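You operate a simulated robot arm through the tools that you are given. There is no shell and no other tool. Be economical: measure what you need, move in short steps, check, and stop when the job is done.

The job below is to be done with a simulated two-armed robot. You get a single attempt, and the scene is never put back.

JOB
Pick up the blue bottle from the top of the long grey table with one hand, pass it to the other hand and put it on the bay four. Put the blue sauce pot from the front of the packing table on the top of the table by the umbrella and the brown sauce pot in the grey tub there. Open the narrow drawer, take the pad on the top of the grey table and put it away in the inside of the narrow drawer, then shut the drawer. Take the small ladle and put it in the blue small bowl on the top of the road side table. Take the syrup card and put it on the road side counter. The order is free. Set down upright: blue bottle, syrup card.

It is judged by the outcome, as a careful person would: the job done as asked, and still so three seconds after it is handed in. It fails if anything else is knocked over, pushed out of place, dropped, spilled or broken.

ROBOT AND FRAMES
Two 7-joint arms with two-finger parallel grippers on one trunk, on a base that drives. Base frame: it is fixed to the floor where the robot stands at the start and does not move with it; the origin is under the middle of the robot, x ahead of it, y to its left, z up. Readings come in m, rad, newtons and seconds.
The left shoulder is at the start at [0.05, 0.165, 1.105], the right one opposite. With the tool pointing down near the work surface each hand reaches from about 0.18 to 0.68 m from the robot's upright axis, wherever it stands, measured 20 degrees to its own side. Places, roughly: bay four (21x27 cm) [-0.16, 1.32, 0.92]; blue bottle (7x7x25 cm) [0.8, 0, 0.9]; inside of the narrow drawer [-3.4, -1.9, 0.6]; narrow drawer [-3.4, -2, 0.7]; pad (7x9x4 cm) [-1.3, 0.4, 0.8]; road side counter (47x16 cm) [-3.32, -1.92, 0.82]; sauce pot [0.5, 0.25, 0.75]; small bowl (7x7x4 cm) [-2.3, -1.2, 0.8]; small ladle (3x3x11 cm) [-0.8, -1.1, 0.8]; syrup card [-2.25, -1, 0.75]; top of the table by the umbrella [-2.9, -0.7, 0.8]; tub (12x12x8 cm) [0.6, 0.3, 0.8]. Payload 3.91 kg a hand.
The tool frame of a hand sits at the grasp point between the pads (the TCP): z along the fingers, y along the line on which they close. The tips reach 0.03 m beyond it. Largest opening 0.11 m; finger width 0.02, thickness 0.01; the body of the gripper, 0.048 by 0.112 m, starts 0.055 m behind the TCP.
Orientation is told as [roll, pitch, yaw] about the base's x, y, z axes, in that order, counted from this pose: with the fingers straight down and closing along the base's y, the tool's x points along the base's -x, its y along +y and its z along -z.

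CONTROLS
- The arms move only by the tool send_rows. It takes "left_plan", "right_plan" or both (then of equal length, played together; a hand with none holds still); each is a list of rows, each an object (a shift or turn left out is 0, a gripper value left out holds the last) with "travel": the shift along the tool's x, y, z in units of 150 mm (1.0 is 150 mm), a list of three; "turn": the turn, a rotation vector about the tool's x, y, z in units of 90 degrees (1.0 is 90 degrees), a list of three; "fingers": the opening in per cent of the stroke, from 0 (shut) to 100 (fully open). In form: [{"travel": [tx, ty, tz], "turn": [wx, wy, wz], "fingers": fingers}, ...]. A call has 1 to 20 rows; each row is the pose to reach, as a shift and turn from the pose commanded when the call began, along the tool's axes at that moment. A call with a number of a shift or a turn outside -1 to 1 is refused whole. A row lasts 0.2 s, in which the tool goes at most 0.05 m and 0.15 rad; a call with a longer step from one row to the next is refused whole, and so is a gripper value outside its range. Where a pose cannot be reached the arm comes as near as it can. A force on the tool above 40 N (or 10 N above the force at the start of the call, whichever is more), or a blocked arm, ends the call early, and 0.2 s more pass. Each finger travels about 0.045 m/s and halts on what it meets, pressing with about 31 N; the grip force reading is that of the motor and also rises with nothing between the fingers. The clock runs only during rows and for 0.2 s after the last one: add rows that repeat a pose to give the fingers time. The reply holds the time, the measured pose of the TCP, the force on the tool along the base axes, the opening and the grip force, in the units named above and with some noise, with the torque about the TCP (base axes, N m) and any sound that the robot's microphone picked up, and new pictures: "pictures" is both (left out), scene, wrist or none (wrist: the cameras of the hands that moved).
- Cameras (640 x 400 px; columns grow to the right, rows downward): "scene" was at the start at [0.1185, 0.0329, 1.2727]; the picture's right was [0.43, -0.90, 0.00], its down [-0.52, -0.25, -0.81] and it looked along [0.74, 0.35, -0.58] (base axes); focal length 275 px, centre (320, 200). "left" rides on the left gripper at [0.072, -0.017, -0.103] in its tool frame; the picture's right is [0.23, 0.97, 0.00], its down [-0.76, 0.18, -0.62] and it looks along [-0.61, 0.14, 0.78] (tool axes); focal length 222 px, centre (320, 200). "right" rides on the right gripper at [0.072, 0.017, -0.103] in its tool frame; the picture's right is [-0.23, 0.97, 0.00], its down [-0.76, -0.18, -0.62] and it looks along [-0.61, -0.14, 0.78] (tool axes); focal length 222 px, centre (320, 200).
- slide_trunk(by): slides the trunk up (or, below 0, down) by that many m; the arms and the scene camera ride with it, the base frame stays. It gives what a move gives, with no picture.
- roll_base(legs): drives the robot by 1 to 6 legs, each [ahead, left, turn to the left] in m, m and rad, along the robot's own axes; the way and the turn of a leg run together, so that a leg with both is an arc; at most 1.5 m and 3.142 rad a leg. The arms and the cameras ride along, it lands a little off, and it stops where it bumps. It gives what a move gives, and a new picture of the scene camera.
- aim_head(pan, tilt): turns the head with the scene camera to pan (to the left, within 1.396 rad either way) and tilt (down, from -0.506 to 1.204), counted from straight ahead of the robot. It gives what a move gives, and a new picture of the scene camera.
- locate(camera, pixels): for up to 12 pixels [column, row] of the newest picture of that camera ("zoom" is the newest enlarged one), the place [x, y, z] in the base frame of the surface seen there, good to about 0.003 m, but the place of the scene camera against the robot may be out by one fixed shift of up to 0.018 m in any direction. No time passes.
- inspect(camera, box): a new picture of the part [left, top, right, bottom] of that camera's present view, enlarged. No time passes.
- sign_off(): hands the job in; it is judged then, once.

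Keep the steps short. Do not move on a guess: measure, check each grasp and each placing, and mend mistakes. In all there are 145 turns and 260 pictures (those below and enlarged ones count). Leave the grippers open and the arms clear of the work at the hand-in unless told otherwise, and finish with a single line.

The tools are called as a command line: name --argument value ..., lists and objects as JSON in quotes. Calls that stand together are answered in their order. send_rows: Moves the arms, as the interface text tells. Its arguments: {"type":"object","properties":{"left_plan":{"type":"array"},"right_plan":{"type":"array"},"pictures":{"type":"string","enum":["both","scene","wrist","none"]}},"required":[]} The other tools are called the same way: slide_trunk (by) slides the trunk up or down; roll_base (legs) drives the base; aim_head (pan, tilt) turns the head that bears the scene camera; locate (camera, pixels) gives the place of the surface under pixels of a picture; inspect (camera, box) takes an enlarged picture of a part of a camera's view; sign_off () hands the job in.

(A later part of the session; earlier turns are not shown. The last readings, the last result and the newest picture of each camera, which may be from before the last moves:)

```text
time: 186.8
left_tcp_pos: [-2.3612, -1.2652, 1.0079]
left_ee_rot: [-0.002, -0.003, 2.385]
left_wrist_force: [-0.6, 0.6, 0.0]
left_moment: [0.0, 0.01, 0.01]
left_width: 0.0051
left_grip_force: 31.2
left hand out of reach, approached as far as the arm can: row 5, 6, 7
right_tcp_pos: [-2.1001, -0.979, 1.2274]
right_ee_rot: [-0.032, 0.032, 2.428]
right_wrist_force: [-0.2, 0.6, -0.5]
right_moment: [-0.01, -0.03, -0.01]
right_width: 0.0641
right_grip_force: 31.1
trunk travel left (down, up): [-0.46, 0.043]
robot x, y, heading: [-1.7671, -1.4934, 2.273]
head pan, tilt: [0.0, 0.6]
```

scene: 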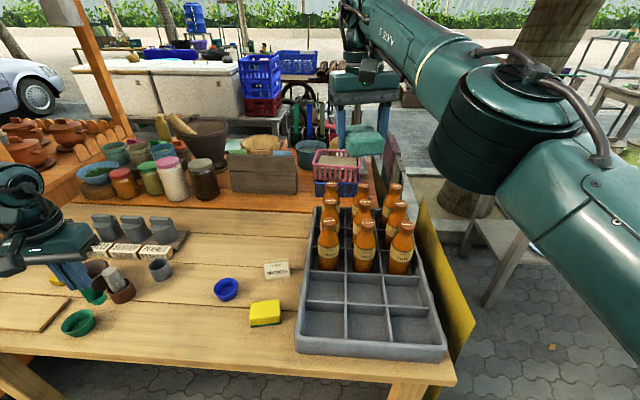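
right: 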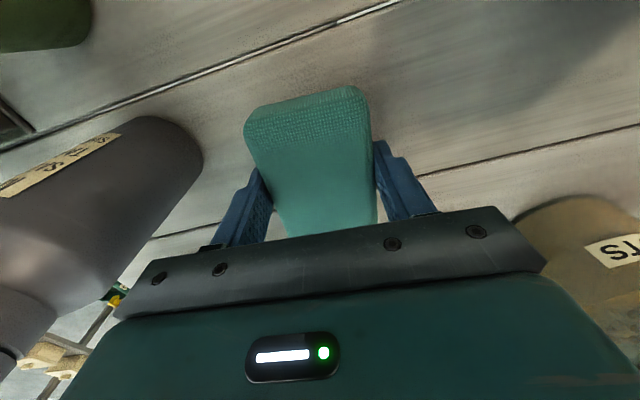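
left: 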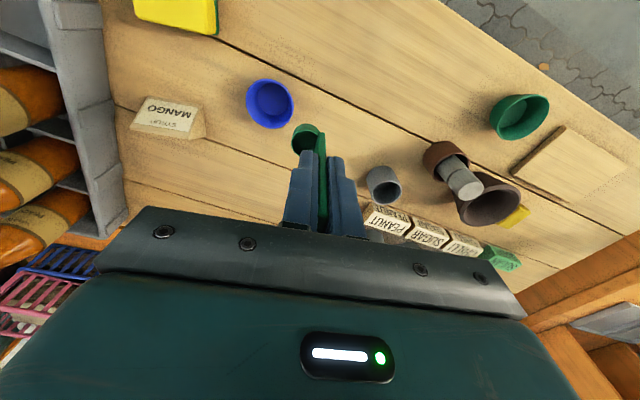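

Trunk height limits reach; lower it 9 cm, then finish the lateral move.

slide_trunk --by -0.09

send_rows --left_plan '[{"travel": [-0.05, -0.13, 0]}, {"travel": [-0.1, -0.26, 0]}, {"travel": [-0.147, -0.377, 0]}, {"travel": [-0.147, -0.377, 0]}]' --pictures "wrist"

```text
time: 188.1
left_tcp_pos: [-2.3605, -1.2659, 0.9182]
left_ee_rot: [-0.001, -0.005, 2.387]
left_wrist_force: [0.0, 0.3, -0.3]
left_moment: [-0.01, 0.04, -0.03]
left_width: 0.0053
left_grip_force: 30.7
right_tcp_pos: [-2.0992, -0.9798, 1.1387]
right_ee_rot: [-0.033, 0.031, 2.431]
right_wrist_force: [-0.4, 0.6, 0.5]
right_moment: [0.0, -0.01, 0.04]
right_width: 0.0642
right_grip_force: 31.0
trunk travel left (down, up): [-0.37, 0.133]
robot x, y, heading: [-1.7681, -1.4912, 2.273]
head pan, tilt: [0.0, 0.6]
```

```text
time: 189.1
left_tcp_pos: [-2.3298, -1.2472, 0.9354]
left_ee_rot: [-0.003, -0.004, 2.386]
left_wrist_force: [0.7, -0.1, -0.4]
left_moment: [-0.01, 0.03, -0.02]
left_width: 0.0051
left_grip_force: 30.6
left hand out of reach, approached as far as the arm can: row 1, 2, 3, 4
right_tcp_pos: [-2.1, -0.9797, 1.1383]
right_ee_rot: [-0.033, 0.03, 2.428]
right_wrist_force: [-1.0, -0.8, 0.0]
right_moment: [-0.02, -0.01, 0.01]
right_width: 0.064
right_grip_force: 30.9
trunk travel left (down, up): [-0.37, 0.133]
robot x, y, heading: [-1.7647, -1.4947, 2.273]
head pan, tilt: [0.0, 0.6]
```

left: 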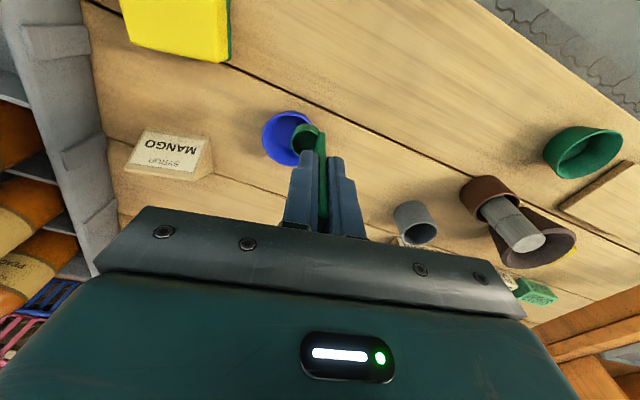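

locate --camera "left" --pixels '[[265, 140], [287, 112], [275, 160], [282, 135], [290, 163], [262, 130]]'

roll_base --legs '[[0.035, -0.018, 0]]'

inspect --camera "left" --box '[160, 60, 480, 260]'

```text
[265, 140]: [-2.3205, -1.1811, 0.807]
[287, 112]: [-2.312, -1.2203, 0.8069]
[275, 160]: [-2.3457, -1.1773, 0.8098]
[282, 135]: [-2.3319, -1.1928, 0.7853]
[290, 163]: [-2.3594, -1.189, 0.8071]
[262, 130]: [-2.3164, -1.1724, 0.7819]
```

```text
time: 189.9
left_tcp_pos: [-2.3386, -1.2074, 0.9353]
left_ee_rot: [-0.002, -0.001, 2.386]
left_wrist_force: [-0.6, -0.5, -0.3]
left_moment: [-0.04, -0.03, 0.0]
left_width: 0.0051
left_grip_force: 30.8
right_tcp_pos: [-2.1091, -0.9402, 1.1374]
right_ee_rot: [-0.034, 0.034, 2.429]
right_wrist_force: [0.7, 1.4, -1.5]
right_moment: [-0.03, 0.04, 0.03]
right_width: 0.0643
right_grip_force: 31.2
trunk travel left (down, up): [-0.37, 0.133]
robot x, y, heading: [-1.7759, -1.4579, 2.272]
head pan, tilt: [0.0, 0.6]
```

scene: 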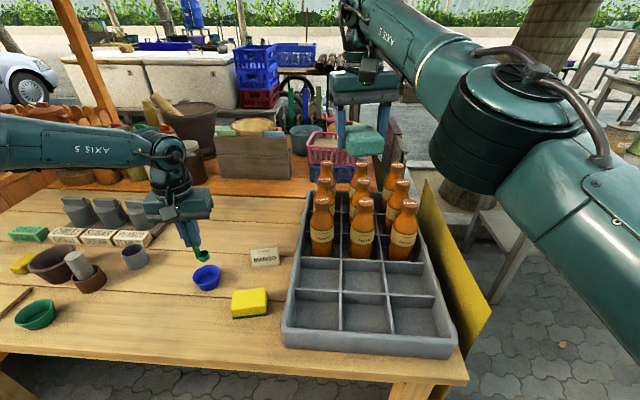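

```text
2.00 times, centred on (320, 160) of left
```

zoom: 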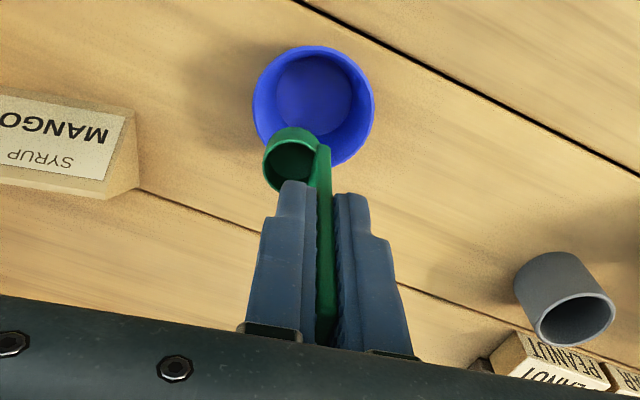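

Ladle is centred over the bowl. Lower 7 cm by trunk.

slide_trunk --by -0.067

inspect --camera "left" --box '[160, 60, 480, 260]'

```text
time: 191.0
left_tcp_pos: [-2.3381, -1.2094, 0.8687]
left_ee_rot: [-0.001, -0.004, 2.385]
left_wrist_force: [0.8, 0.7, -0.5]
left_moment: [0.04, 0.01, -0.01]
left_width: 0.0051
left_grip_force: 31.5
right_tcp_pos: [-2.1079, -0.9411, 1.0708]
right_ee_rot: [-0.033, 0.031, 2.43]
right_wrist_force: [0.1, 0.6, -0.7]
right_moment: [-0.02, 0.04, -0.01]
right_width: 0.0639
right_grip_force: 31.2
trunk travel left (down, up): [-0.303, 0.2]
robot x, y, heading: [-1.779, -1.4545, 2.27]
head pan, tilt: [0.0, 0.6]
```

```text
2.00 times, centred on (320, 160) of left
```

zoom: 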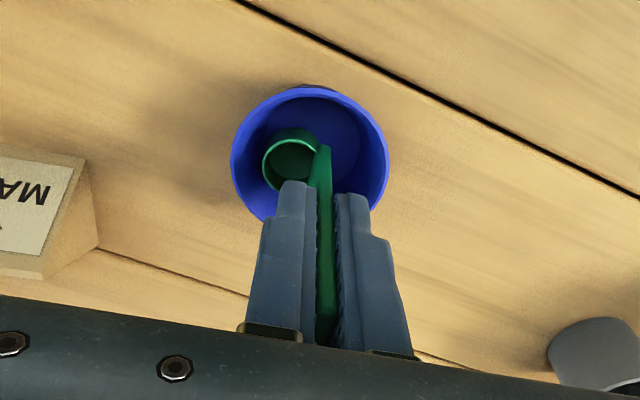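

Inside the bowl. Lower 5 mm more, then release.

slide_trunk --by -0.005

send_rows --left_plan '[{"fingers": 10}, {"fingers": 20}, {"fingers": 35}, {"fingers": 50}, {"fingers": 50}]' --pictures "wrist"

```text
time: 191.5
left_tcp_pos: [-2.3384, -1.2072, 0.863]
left_ee_rot: [-0.003, -0.003, 2.386]
left_wrist_force: [0.3, 0.2, -0.4]
left_moment: [-0.04, -0.03, -0.01]
left_width: 0.0052
left_grip_force: 31.6
right_tcp_pos: [-2.1085, -0.9413, 1.0664]
right_ee_rot: [-0.031, 0.03, 2.429]
right_wrist_force: [-1.1, 0.2, -0.5]
right_moment: [0.0, -0.04, 0.0]
right_width: 0.0641
right_grip_force: 31.1
trunk travel left (down, up): [-0.298, 0.205]
robot x, y, heading: [-1.7772, -1.4523, 2.27]
head pan, tilt: [0.0, 0.6]
```

```text
time: 192.7
left_tcp_pos: [-2.3375, -1.2077, 0.8623]
left_ee_rot: [-0.002, -0.001, 2.386]
left_wrist_force: [0.0, 0.6, 0.5]
left_moment: [-0.04, 0.01, 0.01]
left_width: 0.0549
left_grip_force: 0.1
right_tcp_pos: [-2.1081, -0.9414, 1.0662]
right_ee_rot: [-0.033, 0.03, 2.429]
right_wrist_force: [-0.3, -0.9, 0.2]
right_moment: [0.02, 0.0, -0.02]
right_width: 0.0644
right_grip_force: 31.3
trunk travel left (down, up): [-0.298, 0.205]
robot x, y, heading: [-1.7714, -1.4514, 2.268]
head pan, tilt: [0.0, 0.6]
```

left: 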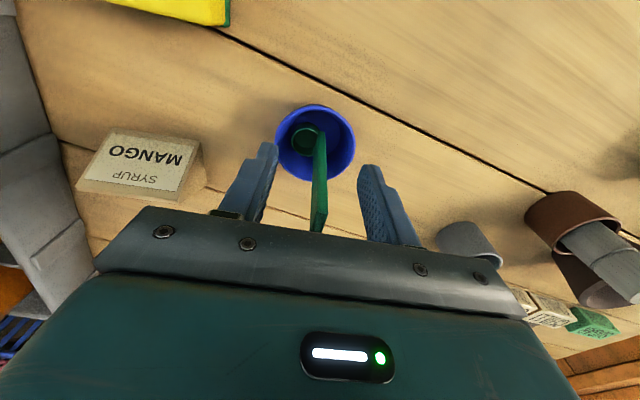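

The ladle stands in the bowl. Rise 10 cm, then view the syrup card.

slide_trunk --by 0.1

inspect --camera "left" --box '[60, 40, 380, 240]'

locate --camera "zoom" --pixels '[[100, 100], [200, 100], [300, 100]]'

```text
time: 194.1
left_tcp_pos: [-2.3379, -1.208, 0.9631]
left_ee_rot: [-0.003, -0.001, 2.387]
left_wrist_force: [0.0, -0.2, 0.2]
left_moment: [0.0, 0.01, 0.01]
left_width: 0.055
left_grip_force: 0.0
right_tcp_pos: [-2.1092, -0.9408, 1.1676]
right_ee_rot: [-0.033, 0.031, 2.429]
right_wrist_force: [0.3, 0.1, -1.0]
right_moment: [0.02, 0.01, 0.0]
right_width: 0.0642
right_grip_force: 31.0
trunk travel left (down, up): [-0.398, 0.105]
robot x, y, heading: [-1.7739, -1.4541, 2.272]
head pan, tilt: [0.0, 0.6]
```

```text
2.00 times, centred on (220, 140) of left
```

zoom: 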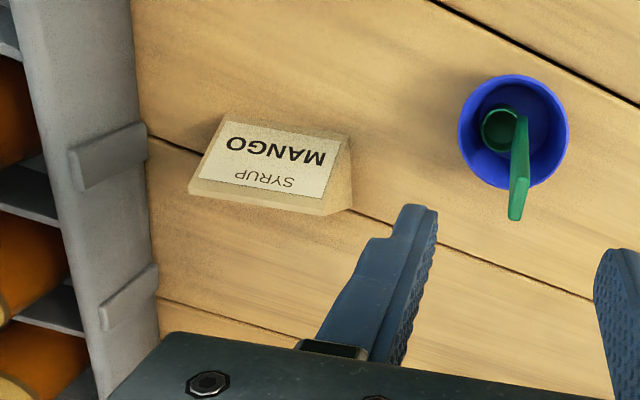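

```text
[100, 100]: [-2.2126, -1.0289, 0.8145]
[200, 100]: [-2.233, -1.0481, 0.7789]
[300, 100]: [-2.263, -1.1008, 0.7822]
```

locate --camera "zoom" --pixels '[[228, 118], [343, 140], [195, 183], [322, 208], [270, 165], [348, 200], [200, 198], [320, 214], [110, 160], [370, 210]]'

```text
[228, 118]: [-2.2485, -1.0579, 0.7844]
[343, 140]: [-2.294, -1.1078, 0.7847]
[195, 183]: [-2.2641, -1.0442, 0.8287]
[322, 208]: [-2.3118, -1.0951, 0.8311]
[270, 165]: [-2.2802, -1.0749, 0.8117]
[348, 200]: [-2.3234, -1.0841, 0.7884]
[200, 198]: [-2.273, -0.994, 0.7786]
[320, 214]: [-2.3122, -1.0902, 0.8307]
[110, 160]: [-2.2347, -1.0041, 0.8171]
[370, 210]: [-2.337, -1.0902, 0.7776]
```

Card footprint centre ≈ (-2.286,-1.071), width 6.8 cm along the hand's closing line. Move the base 7 cm nearer first.

roll_base --legs '[[0.07, 0.02, 0]]'

```text
time: 195.1
left_tcp_pos: [-2.3989, -1.168, 0.9619]
left_ee_rot: [-0.001, -0.002, 2.386]
left_wrist_force: [0.2, -0.3, 0.0]
left_moment: [-0.02, -0.02, -0.02]
left_width: 0.0549
left_grip_force: 0.0
right_tcp_pos: [-2.1696, -0.9016, 1.1653]
right_ee_rot: [-0.034, 0.031, 2.429]
right_wrist_force: [0.1, -0.4, -0.6]
right_moment: [-0.03, -0.03, 0.01]
right_width: 0.0643
right_grip_force: 31.0
trunk travel left (down, up): [-0.398, 0.105]
robot x, y, heading: [-1.8363, -1.4163, 2.269]
head pan, tilt: [0.0, 0.6]
```

scene: 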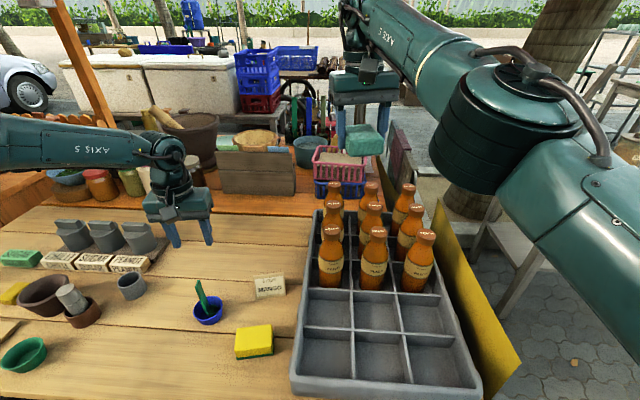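

send_rows --left_plan '[{"travel": [0.02, -0.2, 0], "fingers": 100}, {"travel": [0.04, -0.4, 0], "fingers": 100}, {"travel": [0.06, -0.6, 0], "fingers": 100}, {"travel": [0.08, -0.8, 0], "fingers": 100}, {"travel": [0.105, -0.987, 0], "fingers": 100}, {"travel": [0.105, -0.987, 0], "fingers": 100}]' --pictures "wrist"

```text
time: 196.5
left_tcp_pos: [-2.294, -1.1497, 0.9902]
left_ee_rot: [-0.001, -0.004, 2.386]
left_wrist_force: [0.3, -0.6, 0.0]
left_moment: [0.0, -0.03, 0.01]
left_width: 0.1101
left_grip_force: 0.1
left hand out of reach, approached as far as the arm can: row 1, 2, 3, 4, 5, 6
right_tcp_pos: [-2.1672, -0.9014, 1.167]
right_ee_rot: [-0.032, 0.031, 2.43]
right_wrist_force: [-0.5, -0.3, -0.6]
right_moment: [0.01, 0.01, -0.01]
right_width: 0.0637
right_grip_force: 30.8
trunk travel left (down, up): [-0.398, 0.105]
robot x, y, heading: [-1.8399, -1.4167, 2.274]
head pan, tilt: [0.0, 0.6]
```

left: 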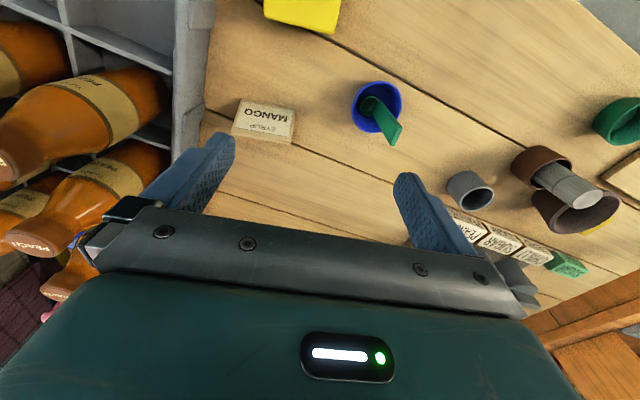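

The arm is at a limit again, so I'll do the rest with the base. First check where the nearest bottles stand relative to the card.

locate --camera "scene" --pixels '[[330, 232], [377, 235], [333, 208], [332, 188], [258, 278], [285, 276], [303, 280], [300, 300], [312, 215], [426, 240]]'

```text
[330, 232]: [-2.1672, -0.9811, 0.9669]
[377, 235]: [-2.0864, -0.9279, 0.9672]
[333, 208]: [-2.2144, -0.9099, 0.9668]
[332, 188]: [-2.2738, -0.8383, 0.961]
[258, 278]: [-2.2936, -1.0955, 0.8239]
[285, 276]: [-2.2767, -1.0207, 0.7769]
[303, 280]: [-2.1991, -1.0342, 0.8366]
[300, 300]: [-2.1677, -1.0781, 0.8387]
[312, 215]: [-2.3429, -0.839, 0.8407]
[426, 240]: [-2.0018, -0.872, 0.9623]
```

Bottles keep 6 cm clearance. Turn the base right 0.15 with a small shift to bring the hand over the card.

roll_base --legs '[[0.03, 0.017, 0], [0, 0, -0.15]]'

send_rows --left_plan '[{"turn": [0, 0, -0.06]}, {"turn": [0, 0, -0.1]}, {"turn": [0, 0, -0.1]}]' --pictures "wrist"

```text
time: 198.0
left_tcp_pos: [-2.2826, -1.0727, 0.9906]
left_ee_rot: [-0.002, -0.003, 2.237]
left_wrist_force: [-0.5, 0.5, -0.3]
left_moment: [-0.01, 0.0, 0.02]
left_width: 0.1101
left_grip_force: 0.1
right_tcp_pos: [-2.1215, -0.8455, 1.1668]
right_ee_rot: [-0.033, 0.032, 2.281]
right_wrist_force: [0.0, 0.0, -0.6]
right_moment: [0.0, -0.03, -0.01]
right_width: 0.0644
right_grip_force: 31.6
trunk travel left (down, up): [-0.398, 0.105]
robot x, y, heading: [-1.8706, -1.4001, 2.122]
head pan, tilt: [0.0, 0.6]
```

scene: 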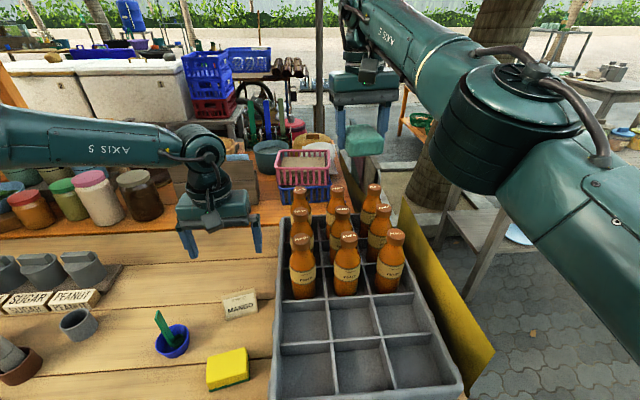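

```text
time: 198.8
left_tcp_pos: [-2.2842, -1.0712, 0.9909]
left_ee_rot: [-0.004, -0.003, 2.394]
left_wrist_force: [0.6, -0.4, -1.5]
left_moment: [-0.01, 0.01, 0.04]
left_width: 0.1099
left_grip_force: 0.0
right_tcp_pos: [-2.1215, -0.8446, 1.1657]
right_ee_rot: [-0.035, 0.032, 2.281]
right_wrist_force: [-0.1, 0.9, 0.6]
right_moment: [0.01, 0.03, -0.01]
right_width: 0.0642
right_grip_force: 31.1
trunk travel left (down, up): [-0.398, 0.105]
robot x, y, heading: [-1.868, -1.4015, 2.125]
head pan, tilt: [0.0, 0.6]
```

left: 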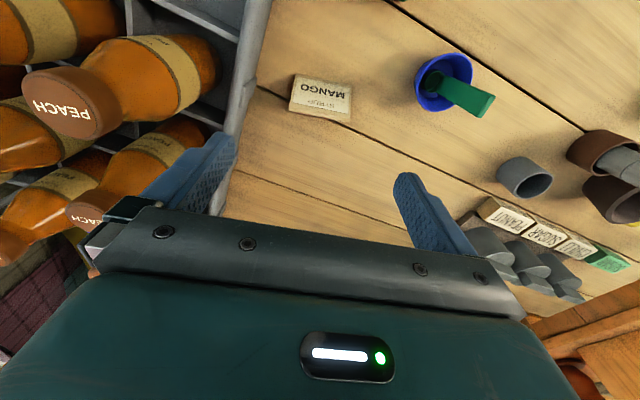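

Exactly over the card. Lower the left hand by its arm while raising the right (pad) hand.

send_rows --left_plan '[{"travel": [0, 0, 0.15], "fingers": 85}, {"travel": [0, 0, 0.3], "fingers": 85}, {"travel": [0, 0, 0.45], "fingers": 85}, {"travel": [0, 0, 0.45], "fingers": 85}]' --right_plan '[{"travel": [0, 0, -0.25]}, {"travel": [0, 0, -0.5]}, {"travel": [0, 0, -0.75]}, {"travel": [0, 0, -0.9]}]' --pictures "wrist"

```text
time: 199.8
left_tcp_pos: [-2.2888, -1.094, 0.9362]
left_ee_rot: [-0.002, -0.004, 2.395]
left_wrist_force: [-0.5, 0.1, 0.0]
left_moment: [-0.01, -0.03, 0.04]
left_width: 0.0934
left_grip_force: 0.0
left hand out of reach, approached as far as the arm can: row 1, 2, 3, 4
right_tcp_pos: [-2.1058, -0.8648, 1.2325]
right_ee_rot: [-0.034, 0.032, 2.281]
right_wrist_force: [0.0, -0.9, -0.2]
right_moment: [0.01, 0.0, 0.0]
right_width: 0.0638
right_grip_force: 31.3
right hand out of reach, approached as far as the arm can: row 1, 2, 3, 4
trunk travel left (down, up): [-0.398, 0.105]
robot x, y, heading: [-1.8662, -1.4022, 2.12]
head pan, tilt: [0.0, 0.6]
```

right: 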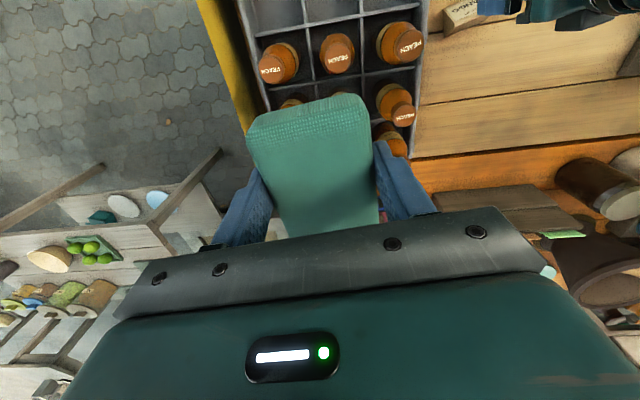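
left: 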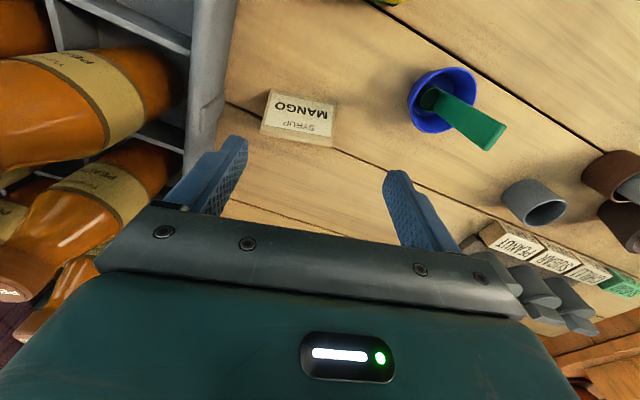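

Now shift the base 1.8 cm ahead / 1.5 cm right to re-centre, and re-measure the card.

roll_base --legs '[[0.018, -0.015, 0]]'

inspect --camera "left" --box '[0, 0, 640, 400]'

```text
time: 200.6
left_tcp_pos: [-2.2853, -1.0715, 0.9359]
left_ee_rot: [-0.004, -0.003, 2.396]
left_wrist_force: [0.1, 0.5, -0.4]
left_moment: [-0.01, 0.01, 0.01]
left_width: 0.0934
left_grip_force: 0.1
right_tcp_pos: [-2.1027, -0.8422, 1.2313]
right_ee_rot: [-0.031, 0.032, 2.281]
right_wrist_force: [0.3, 0.8, -0.6]
right_moment: [-0.05, -0.02, -0.03]
right_width: 0.064
right_grip_force: 30.8
trunk travel left (down, up): [-0.398, 0.105]
robot x, y, heading: [-1.8645, -1.3808, 2.124]
head pan, tilt: [0.0, 0.6]
```

scene: 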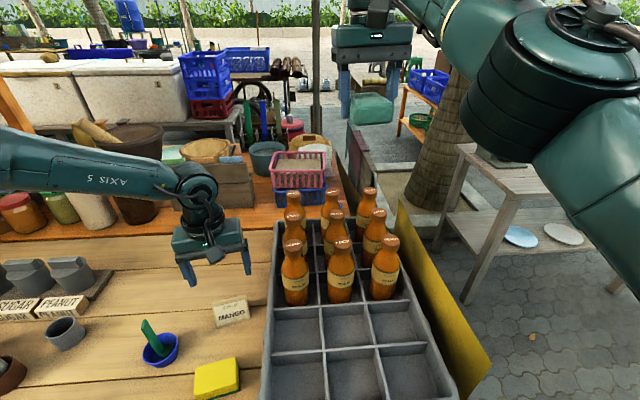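

```text
1.00 times, centred on (320, 200) of left (not enlarged: the box is as wide or as high as the picture)
```

zoom: 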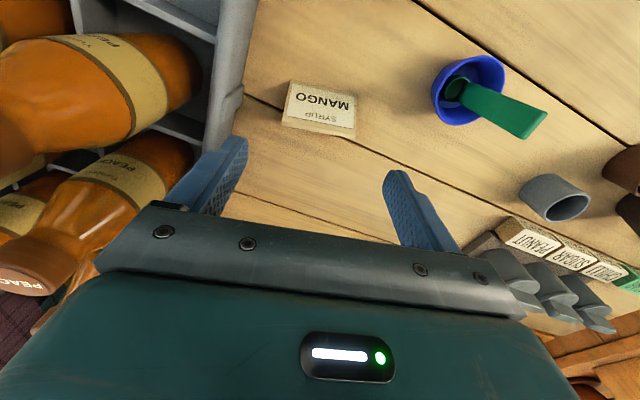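

locate --camera "zoom" --pixels '[[291, 84], [354, 98], [283, 121], [352, 134], [320, 108], [356, 130], [235, 120], [250, 160]]'

inspect --camera "left" --box '[240, 60, 400, 160]'

```text
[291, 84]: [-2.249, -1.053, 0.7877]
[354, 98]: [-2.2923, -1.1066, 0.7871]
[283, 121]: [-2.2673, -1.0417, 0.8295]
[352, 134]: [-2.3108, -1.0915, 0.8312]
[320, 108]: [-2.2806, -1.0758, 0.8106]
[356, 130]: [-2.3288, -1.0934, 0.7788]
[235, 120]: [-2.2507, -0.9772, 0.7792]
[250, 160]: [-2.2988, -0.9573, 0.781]
```

```text
4.00 times, centred on (320, 110) of left
```

zoom: 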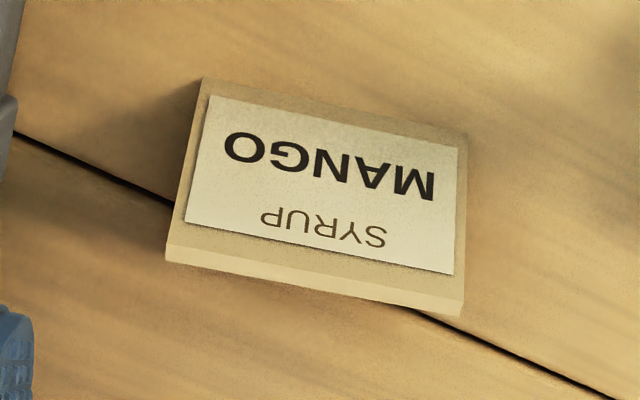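

Well centred. Lower by the trunk 12 cm.

slide_trunk --by -0.121

inspect --camera "left" --box '[0, 0, 640, 400]'

```text
time: 202.1
left_tcp_pos: [-2.2848, -1.0725, 0.8164]
left_ee_rot: [-0.002, -0.004, 2.394]
left_wrist_force: [0.1, -0.3, 0.5]
left_moment: [0.03, -0.01, -0.03]
left_width: 0.0936
left_grip_force: 0.1
right_tcp_pos: [-2.1027, -0.8423, 1.1115]
right_ee_rot: [-0.032, 0.032, 2.28]
right_wrist_force: [-0.6, -0.6, -1.0]
right_moment: [0.02, 0.0, -0.02]
right_width: 0.0643
right_grip_force: 31.3
trunk travel left (down, up): [-0.277, 0.226]
robot x, y, heading: [-1.8636, -1.3797, 2.122]
head pan, tilt: [0.0, 0.6]
```

```text
1.00 times, centred on (320, 200) of left (not enlarged: the box is as wide or as high as the picture)
```

zoom: 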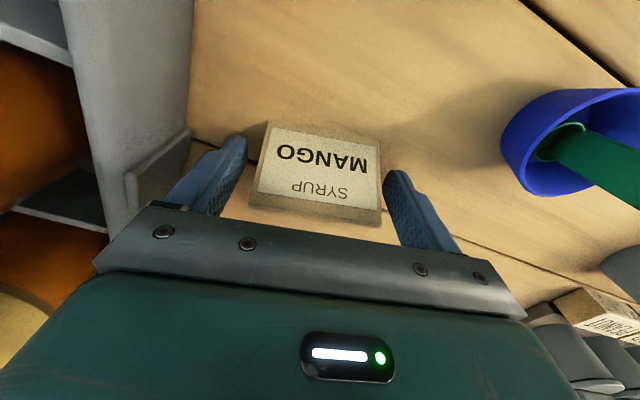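

The card is centred between the fingers. Close and check.

send_rows --left_plan '[{"fingers": 0}, {"fingers": 0}, {"fingers": 0}, {"fingers": 0}]' --pictures "wrist"

```text
time: 203.1
left_tcp_pos: [-2.2855, -1.0712, 0.8161]
left_ee_rot: [-0.004, -0.004, 2.394]
left_wrist_force: [0.2, -0.4, 0.1]
left_moment: [0.0, 0.0, 0.03]
left_width: 0.0711
left_grip_force: 31.3
right_tcp_pos: [-2.1023, -0.8434, 1.112]
right_ee_rot: [-0.032, 0.031, 2.281]
right_wrist_force: [-0.6, 0.8, -0.1]
right_moment: [-0.02, 0.01, 0.02]
right_width: 0.0642
right_grip_force: 31.5
trunk travel left (down, up): [-0.277, 0.226]
robot x, y, heading: [-1.8635, -1.3818, 2.124]
head pan, tilt: [0.0, 0.6]
```

left: 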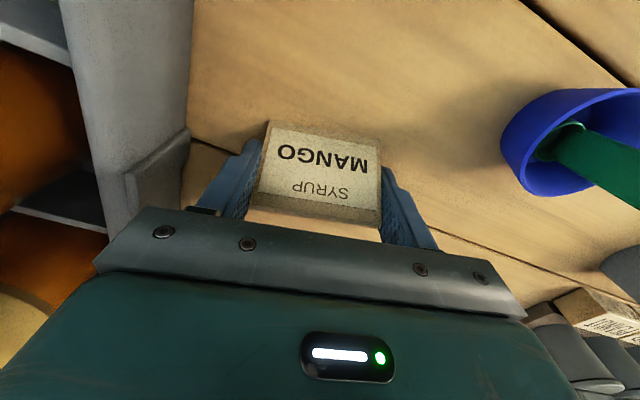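

Card gripped. Raise the trunk 20 cm, back off and drive left along the road to the orange cabinet.

slide_trunk --by 0.2

roll_base --legs '[[-0.45, 0, 0], [0, 0, 0.116], [0, 1.35, 0]]'

aim_head --pan 0 --tilt 0.65

```text
time: 205.3
left_tcp_pos: [-2.2849, -1.0704, 1.0159]
left_ee_rot: [-0.004, -0.004, 2.393]
left_wrist_force: [0.3, 0.2, -0.6]
left_moment: [0.02, 0.02, -0.03]
left_width: 0.0709
left_grip_force: 31.0
right_tcp_pos: [-2.1023, -0.8425, 1.3123]
right_ee_rot: [-0.034, 0.031, 2.281]
right_wrist_force: [-0.5, -0.4, -0.2]
right_moment: [0.03, 0.02, 0.0]
right_width: 0.0642
right_grip_force: 31.1
trunk travel left (down, up): [-0.477, 0.026]
robot x, y, heading: [-1.865, -1.3796, 2.124]
head pan, tilt: [0.0, 0.6]
```

```text
time: 220.3
left_tcp_pos: [-3.1513, -2.3384, 1.0165]
left_ee_rot: [-0.004, -0.005, 2.504]
left_wrist_force: [-0.7, 0.3, -1.3]
left_moment: [-0.01, 0.0, 0.04]
left_width: 0.0709
left_grip_force: 31.2
right_tcp_pos: [-2.9962, -2.0917, 1.3108]
right_ee_rot: [-0.033, 0.032, 2.393]
right_wrist_force: [-0.1, -0.1, -0.3]
right_moment: [0.01, 0.0, -0.01]
right_width: 0.0639
right_grip_force: 31.6
trunk travel left (down, up): [-0.477, 0.026]
robot x, y, heading: [-2.7002, -2.5986, 2.232]
head pan, tilt: [0.0, 0.6]
```

scene: 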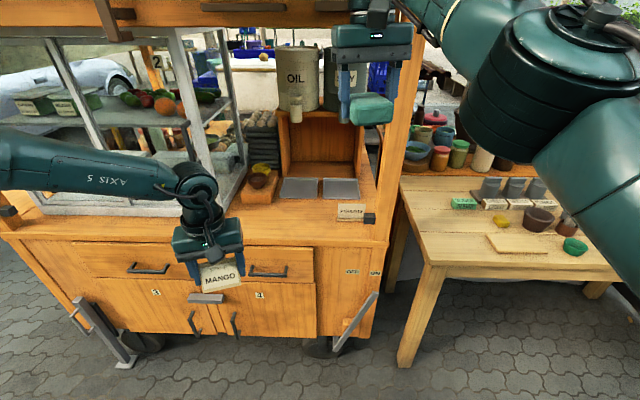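

```text
time: 220.9
left_tcp_pos: [-3.1518, -2.3393, 1.016]
left_ee_rot: [-0.004, -0.004, 2.504]
left_wrist_force: [0.9, -0.1, -0.4]
left_moment: [0.02, 0.0, 0.02]
left_width: 0.0708
left_grip_force: 31.4
right_tcp_pos: [-2.9975, -2.0914, 1.3109]
right_ee_rot: [-0.033, 0.031, 2.394]
right_wrist_force: [-0.1, -0.8, -1.0]
right_moment: [0.01, -0.01, 0.03]
right_width: 0.064
right_grip_force: 31.7
trunk travel left (down, up): [-0.477, 0.026]
robot x, y, heading: [-2.7059, -2.5972, 2.236]
head pan, tilt: [0.0, 0.649]
```

scene: 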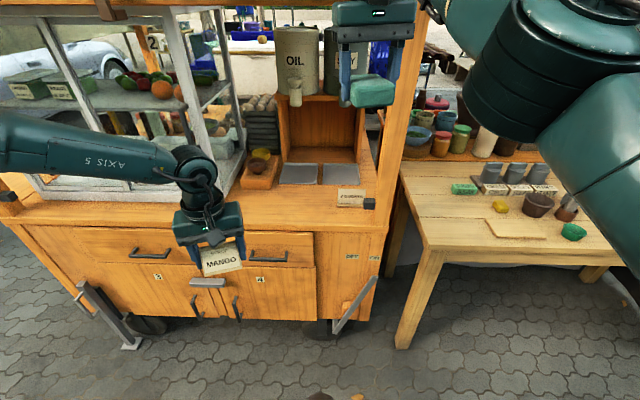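

The cabinet shows drawers with handles at (150,252) and (267,257). Zoom and measure.

inspect --camera "scene" --box '[60, 170, 400, 350]'

locate --camera "scene" --pixels '[[150, 253], [267, 257], [95, 265], [192, 255], [312, 235], [205, 283], [200, 303], [237, 305], [160, 215], [270, 210], [330, 222], [240, 205]]'

```text
1.88 times, centred on (230, 260) of scene
```

zoom: 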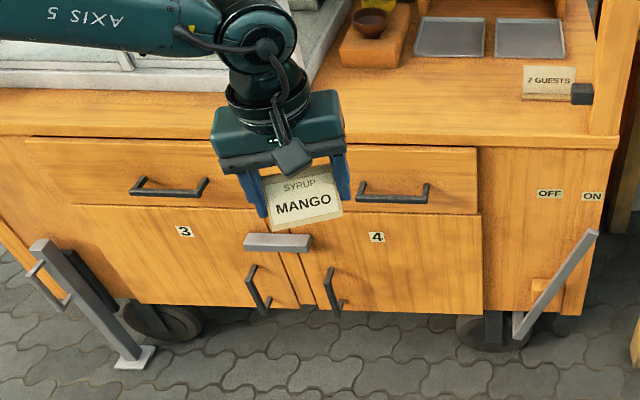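

```text
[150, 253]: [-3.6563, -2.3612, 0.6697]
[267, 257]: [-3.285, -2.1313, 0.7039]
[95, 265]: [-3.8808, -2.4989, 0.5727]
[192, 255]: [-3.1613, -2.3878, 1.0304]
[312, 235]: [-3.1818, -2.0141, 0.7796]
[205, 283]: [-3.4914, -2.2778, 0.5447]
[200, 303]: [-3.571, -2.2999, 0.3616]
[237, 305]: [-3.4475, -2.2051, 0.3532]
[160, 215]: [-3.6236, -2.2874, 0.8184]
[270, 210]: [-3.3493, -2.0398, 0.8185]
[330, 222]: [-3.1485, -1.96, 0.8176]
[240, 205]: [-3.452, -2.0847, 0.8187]
```

The right drawer is the narrow one (handle ≈ (-3.285,-2.13,0.70)). Measure the counter strip in front of the trays.

locate --camera "scene" --pixels '[[300, 184], [258, 190], [270, 228], [320, 232], [200, 228], [350, 206], [300, 200], [300, 215], [285, 195], [338, 180], [370, 205], [220, 190]]'

inspect --camera "scene" --box '[200, 140, 400, 265]'

```text
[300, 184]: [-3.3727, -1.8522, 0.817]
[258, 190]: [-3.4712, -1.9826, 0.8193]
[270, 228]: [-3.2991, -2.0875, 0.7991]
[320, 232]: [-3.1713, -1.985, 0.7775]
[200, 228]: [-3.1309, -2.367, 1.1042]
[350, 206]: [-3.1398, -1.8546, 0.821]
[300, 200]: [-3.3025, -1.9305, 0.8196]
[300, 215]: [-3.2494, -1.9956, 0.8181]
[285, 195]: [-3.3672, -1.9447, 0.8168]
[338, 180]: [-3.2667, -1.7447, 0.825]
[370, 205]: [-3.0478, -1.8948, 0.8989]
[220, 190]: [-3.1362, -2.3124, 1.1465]
```

```text
3.20 times, centred on (300, 202) of scene
```

zoom: 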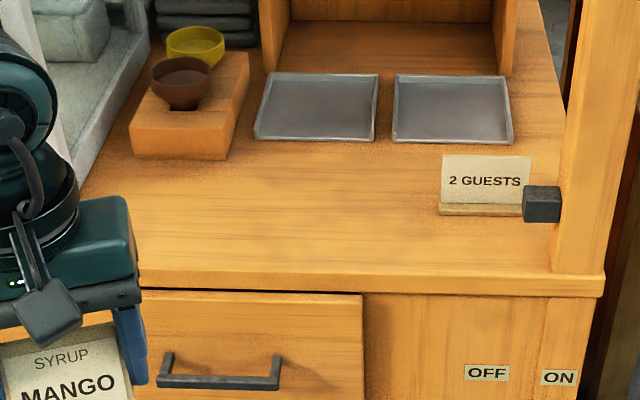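

The free strip centre is at about (-3.32,-1.96). The right arm with the pad would come near the post at the right, so first draw the right hand back and down.

send_rows --right_plan '[{"travel": [0.2, 0, 0.15]}, {"travel": [0.4, 0, 0.3]}, {"travel": [0.6, 0, 0.45]}, {"travel": [0.8, 0, 0.6]}, {"travel": [1, 0, 0.75]}, {"travel": [1, 0, 0.75]}]' --pictures "scene"

```text
time: 222.3
left_tcp_pos: [-3.1525, -2.3399, 1.0164]
left_ee_rot: [-0.004, -0.004, 2.504]
left_wrist_force: [-0.3, -0.4, -0.3]
left_moment: [-0.01, 0.04, -0.02]
left_width: 0.0706
left_grip_force: 31.3
right_tcp_pos: [-2.8818, -2.1944, 1.2036]
right_ee_rot: [-0.032, 0.031, 2.392]
right_wrist_force: [-0.7, -1.0, 0.1]
right_moment: [-0.01, -0.01, 0.0]
right_width: 0.0641
right_grip_force: 30.6
trunk travel left (down, up): [-0.477, 0.026]
robot x, y, heading: [-2.6981, -2.5966, 2.236]
head pan, tilt: [0.0, 0.649]
```

scene: 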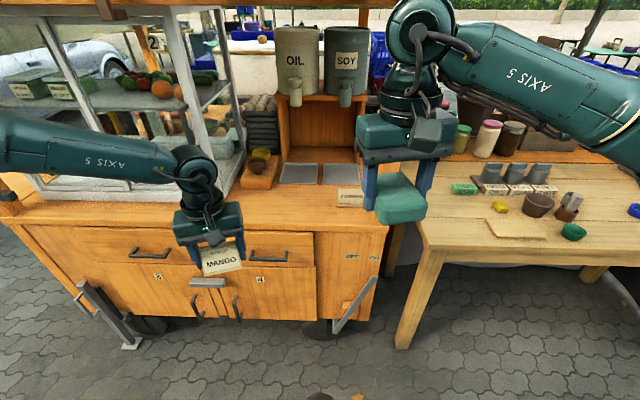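

It moves freely now. Retract another 12 cm and 6 cm to the left.

send_rows --right_plan '[{"travel": [0.2, 0, 0.1]}, {"travel": [0.4, 0, 0.2]}, {"travel": [0.6, 0, 0.3]}, {"travel": [0.8, 0, 0.35]}, {"travel": [0.8, 0, 0.35]}]' --pictures "none"

roll_base --legs '[[0.24, -0.03, 0]]'

slide_trunk --by -0.08

```text
time: 223.5
left_tcp_pos: [-3.1511, -2.3403, 1.0155]
left_ee_rot: [-0.005, -0.003, 2.505]
left_wrist_force: [-0.4, -0.7, 0.6]
left_moment: [0.01, 0.03, -0.01]
left_width: 0.0707
left_grip_force: 30.9
right_tcp_pos: [-2.7901, -2.2761, 1.156]
right_ee_rot: [-0.034, 0.034, 2.391]
right_wrist_force: [-0.2, 0.2, -0.5]
right_moment: [-0.03, 0.0, 0.01]
right_width: 0.0641
right_grip_force: 30.2
trunk travel left (down, up): [-0.477, 0.026]
robot x, y, heading: [-2.7007, -2.5967, 2.238]
head pan, tilt: [0.0, 0.649]
```

```text
time: 225.3
left_tcp_pos: [-3.2745, -2.1322, 1.0155]
left_ee_rot: [-0.003, -0.002, 2.503]
left_wrist_force: [0.1, 0.4, -0.2]
left_moment: [0.01, -0.03, 0.01]
left_width: 0.071
left_grip_force: 30.9
right_tcp_pos: [-2.9126, -2.0679, 1.1558]
right_ee_rot: [-0.033, 0.032, 2.391]
right_wrist_force: [-0.6, 0.7, 0.1]
right_moment: [-0.01, -0.02, 0.01]
right_width: 0.0643
right_grip_force: 30.6
trunk travel left (down, up): [-0.477, 0.026]
robot x, y, heading: [-2.8237, -2.3922, 2.233]
head pan, tilt: [0.0, 0.649]
```

scene: 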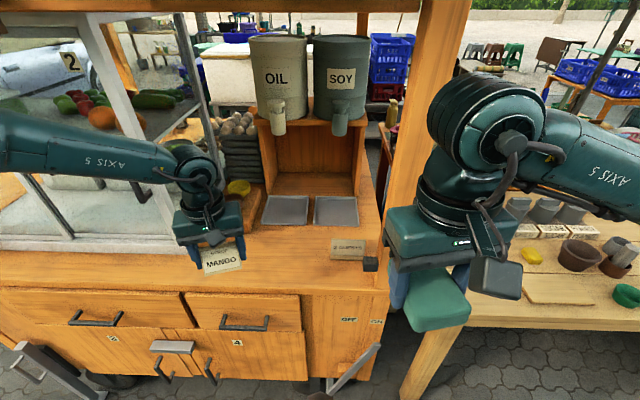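

```text
time: 226.5
left_tcp_pos: [-3.2738, -2.1322, 0.9365]
left_ee_rot: [-0.004, -0.004, 2.503]
left_wrist_force: [-0.1, -0.2, -0.2]
left_moment: [-0.01, -0.03, -0.02]
left_width: 0.0708
left_grip_force: 31.0
right_tcp_pos: [-2.9129, -2.0679, 1.0753]
right_ee_rot: [-0.034, 0.031, 2.391]
right_wrist_force: [-0.4, -0.4, -1.0]
right_moment: [-0.01, -0.01, -0.01]
right_width: 0.0642
right_grip_force: 31.0
trunk travel left (down, up): [-0.397, 0.106]
robot x, y, heading: [-2.8185, -2.3927, 2.235]
head pan, tilt: [0.0, 0.649]
```

Shift base 7 cm ahead, 8 cm right; then extend the left arm 10.5 cm.

roll_base --legs '[[0.07, -0.08, 0]]'

send_rows --left_plan '[{"travel": [-0.22, -0.06, 0]}, {"travel": [-0.45, -0.12, 0]}, {"travel": [-0.67, -0.18, 0]}, {"travel": [-0.67, -0.18, 0]}]'

```text
time: 227.8
left_tcp_pos: [-3.2543, -2.0276, 0.9366]
left_ee_rot: [-0.004, -0.004, 2.502]
left_wrist_force: [0.8, 0.8, -0.5]
left_moment: [-0.02, -0.02, 0.0]
left_width: 0.0708
left_grip_force: 31.2
right_tcp_pos: [-2.8928, -1.9644, 1.076]
right_ee_rot: [-0.033, 0.031, 2.393]
right_wrist_force: [0.6, 0.3, -0.5]
right_moment: [-0.01, -0.04, -0.02]
right_width: 0.0639
right_grip_force: 31.2
trunk travel left (down, up): [-0.397, 0.106]
robot x, y, heading: [-2.8047, -2.2866, 2.235]
head pan, tilt: [0.0, 0.649]
```

scene: 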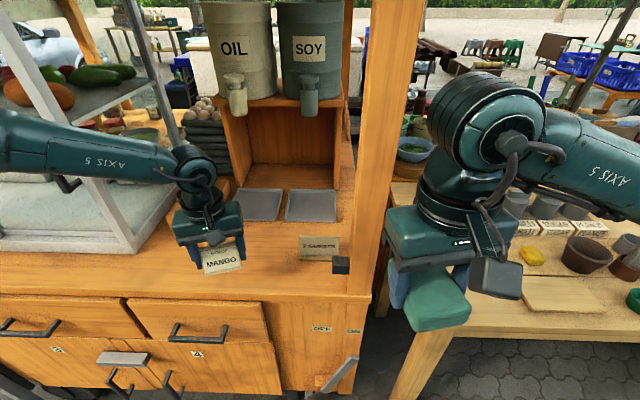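

```text
time: 228.8
left_tcp_pos: [-3.3147, -2.0122, 0.9649]
left_ee_rot: [-0.003, -0.003, 2.502]
left_wrist_force: [-0.1, 0.3, 0.1]
left_moment: [-0.02, -0.03, -0.02]
left_width: 0.0707
left_grip_force: 30.9
left hand out of reach, approached as far as the arm can: row 1, 2, 3, 4
right_tcp_pos: [-2.8934, -1.9667, 1.0758]
right_ee_rot: [-0.034, 0.031, 2.392]
right_wrist_force: [0.4, 0.2, -1.4]
right_moment: [0.03, 0.02, 0.0]
right_width: 0.0641
right_grip_force: 31.0
trunk travel left (down, up): [-0.397, 0.106]
robot x, y, heading: [-2.8018, -2.287, 2.235]
head pan, tilt: [0.0, 0.649]
```

scene: 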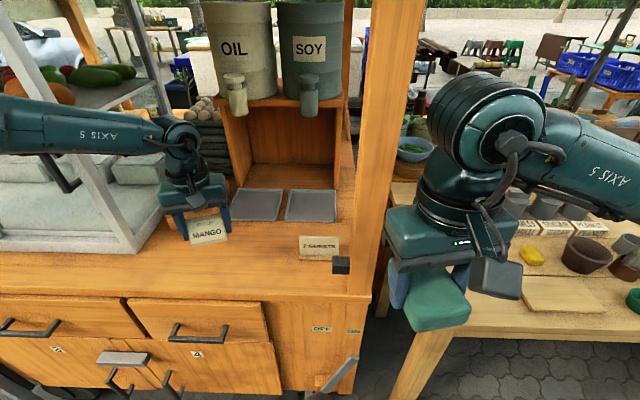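
left: 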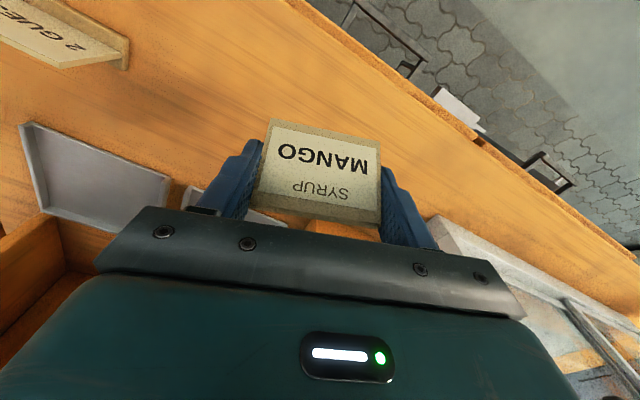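

Turn base right 0.12 and ahead 3 cm to bring the card to the middle of the strip.

roll_base --legs '[[0.03, 0, 0], [0, 0, -0.12]]'

inspect --camera "left" --box '[0, 0, 640, 400]'

locate --camera "zoom" --pixels '[[320, 60], [320, 100], [200, 100], [420, 120], [450, 200], [180, 190]]'

```text
time: 230.2
left_tcp_pos: [-3.2948, -1.9275, 0.966]
left_ee_rot: [-0.003, -0.007, 2.384]
left_wrist_force: [0.0, 1.2, -0.7]
left_moment: [0.01, 0.04, 0.0]
left_width: 0.0706
left_grip_force: 31.3
right_tcp_pos: [-2.8737, -1.9326, 1.0759]
right_ee_rot: [-0.034, 0.031, 2.273]
right_wrist_force: [-0.1, 0.2, 0.0]
right_moment: [-0.05, 0.0, -0.01]
right_width: 0.0643
right_grip_force: 30.7
trunk travel left (down, up): [-0.397, 0.106]
robot x, y, heading: [-2.8214, -2.2679, 2.109]
head pan, tilt: [0.0, 0.649]
```

scene: 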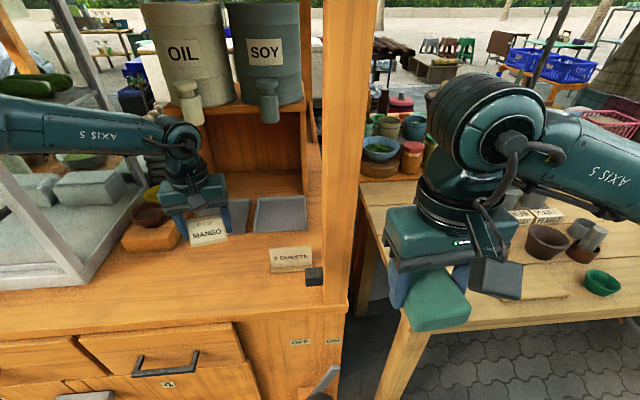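

```text
1.00 times, centred on (320, 200) of left (not enlarged: the box is as wide or as high as the picture)
```

zoom: 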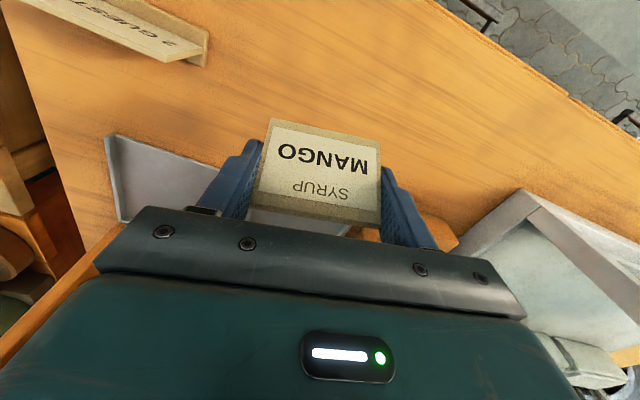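

```text
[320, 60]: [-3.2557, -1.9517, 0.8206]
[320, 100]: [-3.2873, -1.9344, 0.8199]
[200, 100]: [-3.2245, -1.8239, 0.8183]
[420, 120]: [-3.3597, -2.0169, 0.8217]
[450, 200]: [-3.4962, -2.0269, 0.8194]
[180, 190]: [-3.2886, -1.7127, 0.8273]
```

Spot measured at z 0.820, clear. Lower the trunk 10.5 cm.

slide_trunk --by -0.106

```text
time: 231.6
left_tcp_pos: [-3.2946, -1.9286, 0.8595]
left_ee_rot: [-0.005, -0.005, 2.384]
left_wrist_force: [0.2, 0.2, 0.1]
left_moment: [0.01, 0.02, 0.02]
left_width: 0.0709
left_grip_force: 30.8
right_tcp_pos: [-2.8731, -1.934, 0.9699]
right_ee_rot: [-0.034, 0.029, 2.271]
right_wrist_force: [-0.4, -0.1, -1.3]
right_moment: [0.0, -0.06, -0.04]
right_width: 0.0639
right_grip_force: 31.4
trunk travel left (down, up): [-0.291, 0.212]
robot x, y, heading: [-2.8213, -2.2656, 2.109]
head pan, tilt: [0.0, 0.649]
```

slide_trunk --by -0.004

```text
time: 232.2
left_tcp_pos: [-3.2947, -1.9285, 0.8562]
left_ee_rot: [-0.005, -0.003, 2.384]
left_wrist_force: [-0.2, -0.7, 4.0]
left_moment: [-0.14, 0.09, 0.02]
left_width: 0.0704
left_grip_force: 31.2
right_tcp_pos: [-2.8724, -1.9343, 0.965]
right_ee_rot: [-0.033, 0.032, 2.27]
right_wrist_force: [-1.4, 0.0, -0.6]
right_moment: [-0.01, -0.03, -0.03]
right_width: 0.0641
right_grip_force: 30.8
trunk travel left (down, up): [-0.287, 0.216]
robot x, y, heading: [-2.8189, -2.262, 2.111]
head pan, tilt: [0.0, 0.649]
```

Contact (4 N). Release the card.

send_rows --left_plan '[{"fingers": 70}, {"fingers": 85}, {"fingers": 85}]' --pictures "wrist"

slide_trunk --by 0.12

inspect --camera "left" --box '[0, 0, 640, 400]'

```text
time: 232.9
left_tcp_pos: [-3.2943, -1.9288, 0.8547]
left_ee_rot: [-0.004, -0.003, 2.384]
left_wrist_force: [-0.4, 0.2, -0.7]
left_moment: [0.0, 0.02, 0.0]
left_width: 0.0937
left_grip_force: 0.0
right_tcp_pos: [-2.8732, -1.9335, 0.9666]
right_ee_rot: [-0.032, 0.032, 2.27]
right_wrist_force: [0.0, 0.2, -0.4]
right_moment: [-0.04, 0.01, -0.01]
right_width: 0.0639
right_grip_force: 31.4
trunk travel left (down, up): [-0.287, 0.216]
robot x, y, heading: [-2.8236, -2.2627, 2.111]
head pan, tilt: [0.0, 0.649]
```

left: 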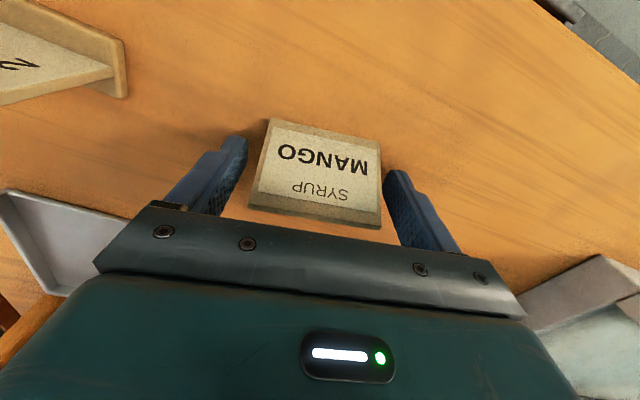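

```text
time: 234.4
left_tcp_pos: [-3.2942, -1.928, 0.9749]
left_ee_rot: [-0.003, -0.004, 2.384]
left_wrist_force: [0.1, 0.4, -0.8]
left_moment: [-0.02, -0.01, -0.06]
left_width: 0.0935
left_grip_force: 0.0
right_tcp_pos: [-2.8731, -1.933, 1.086]
right_ee_rot: [-0.034, 0.031, 2.27]
right_wrist_force: [-0.2, 0.3, -0.6]
right_moment: [-0.03, 0.02, 0.03]
right_width: 0.0642
right_grip_force: 30.6
trunk travel left (down, up): [-0.407, 0.096]
robot x, y, heading: [-2.8224, -2.2657, 2.112]
head pan, tilt: [0.0, 0.649]
```

```text
1.00 times, centred on (320, 200) of left (not enlarged: the box is as wide or as high as the picture)
```

zoom: 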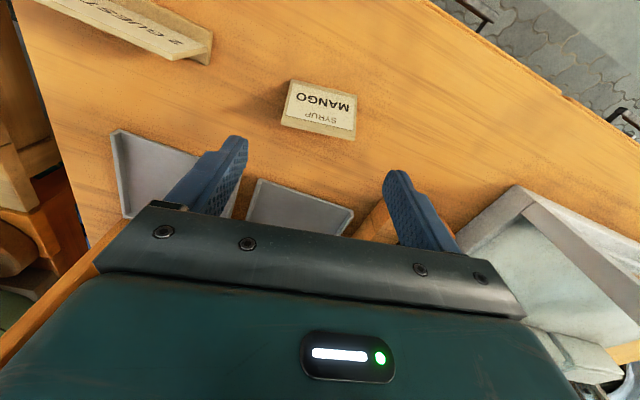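

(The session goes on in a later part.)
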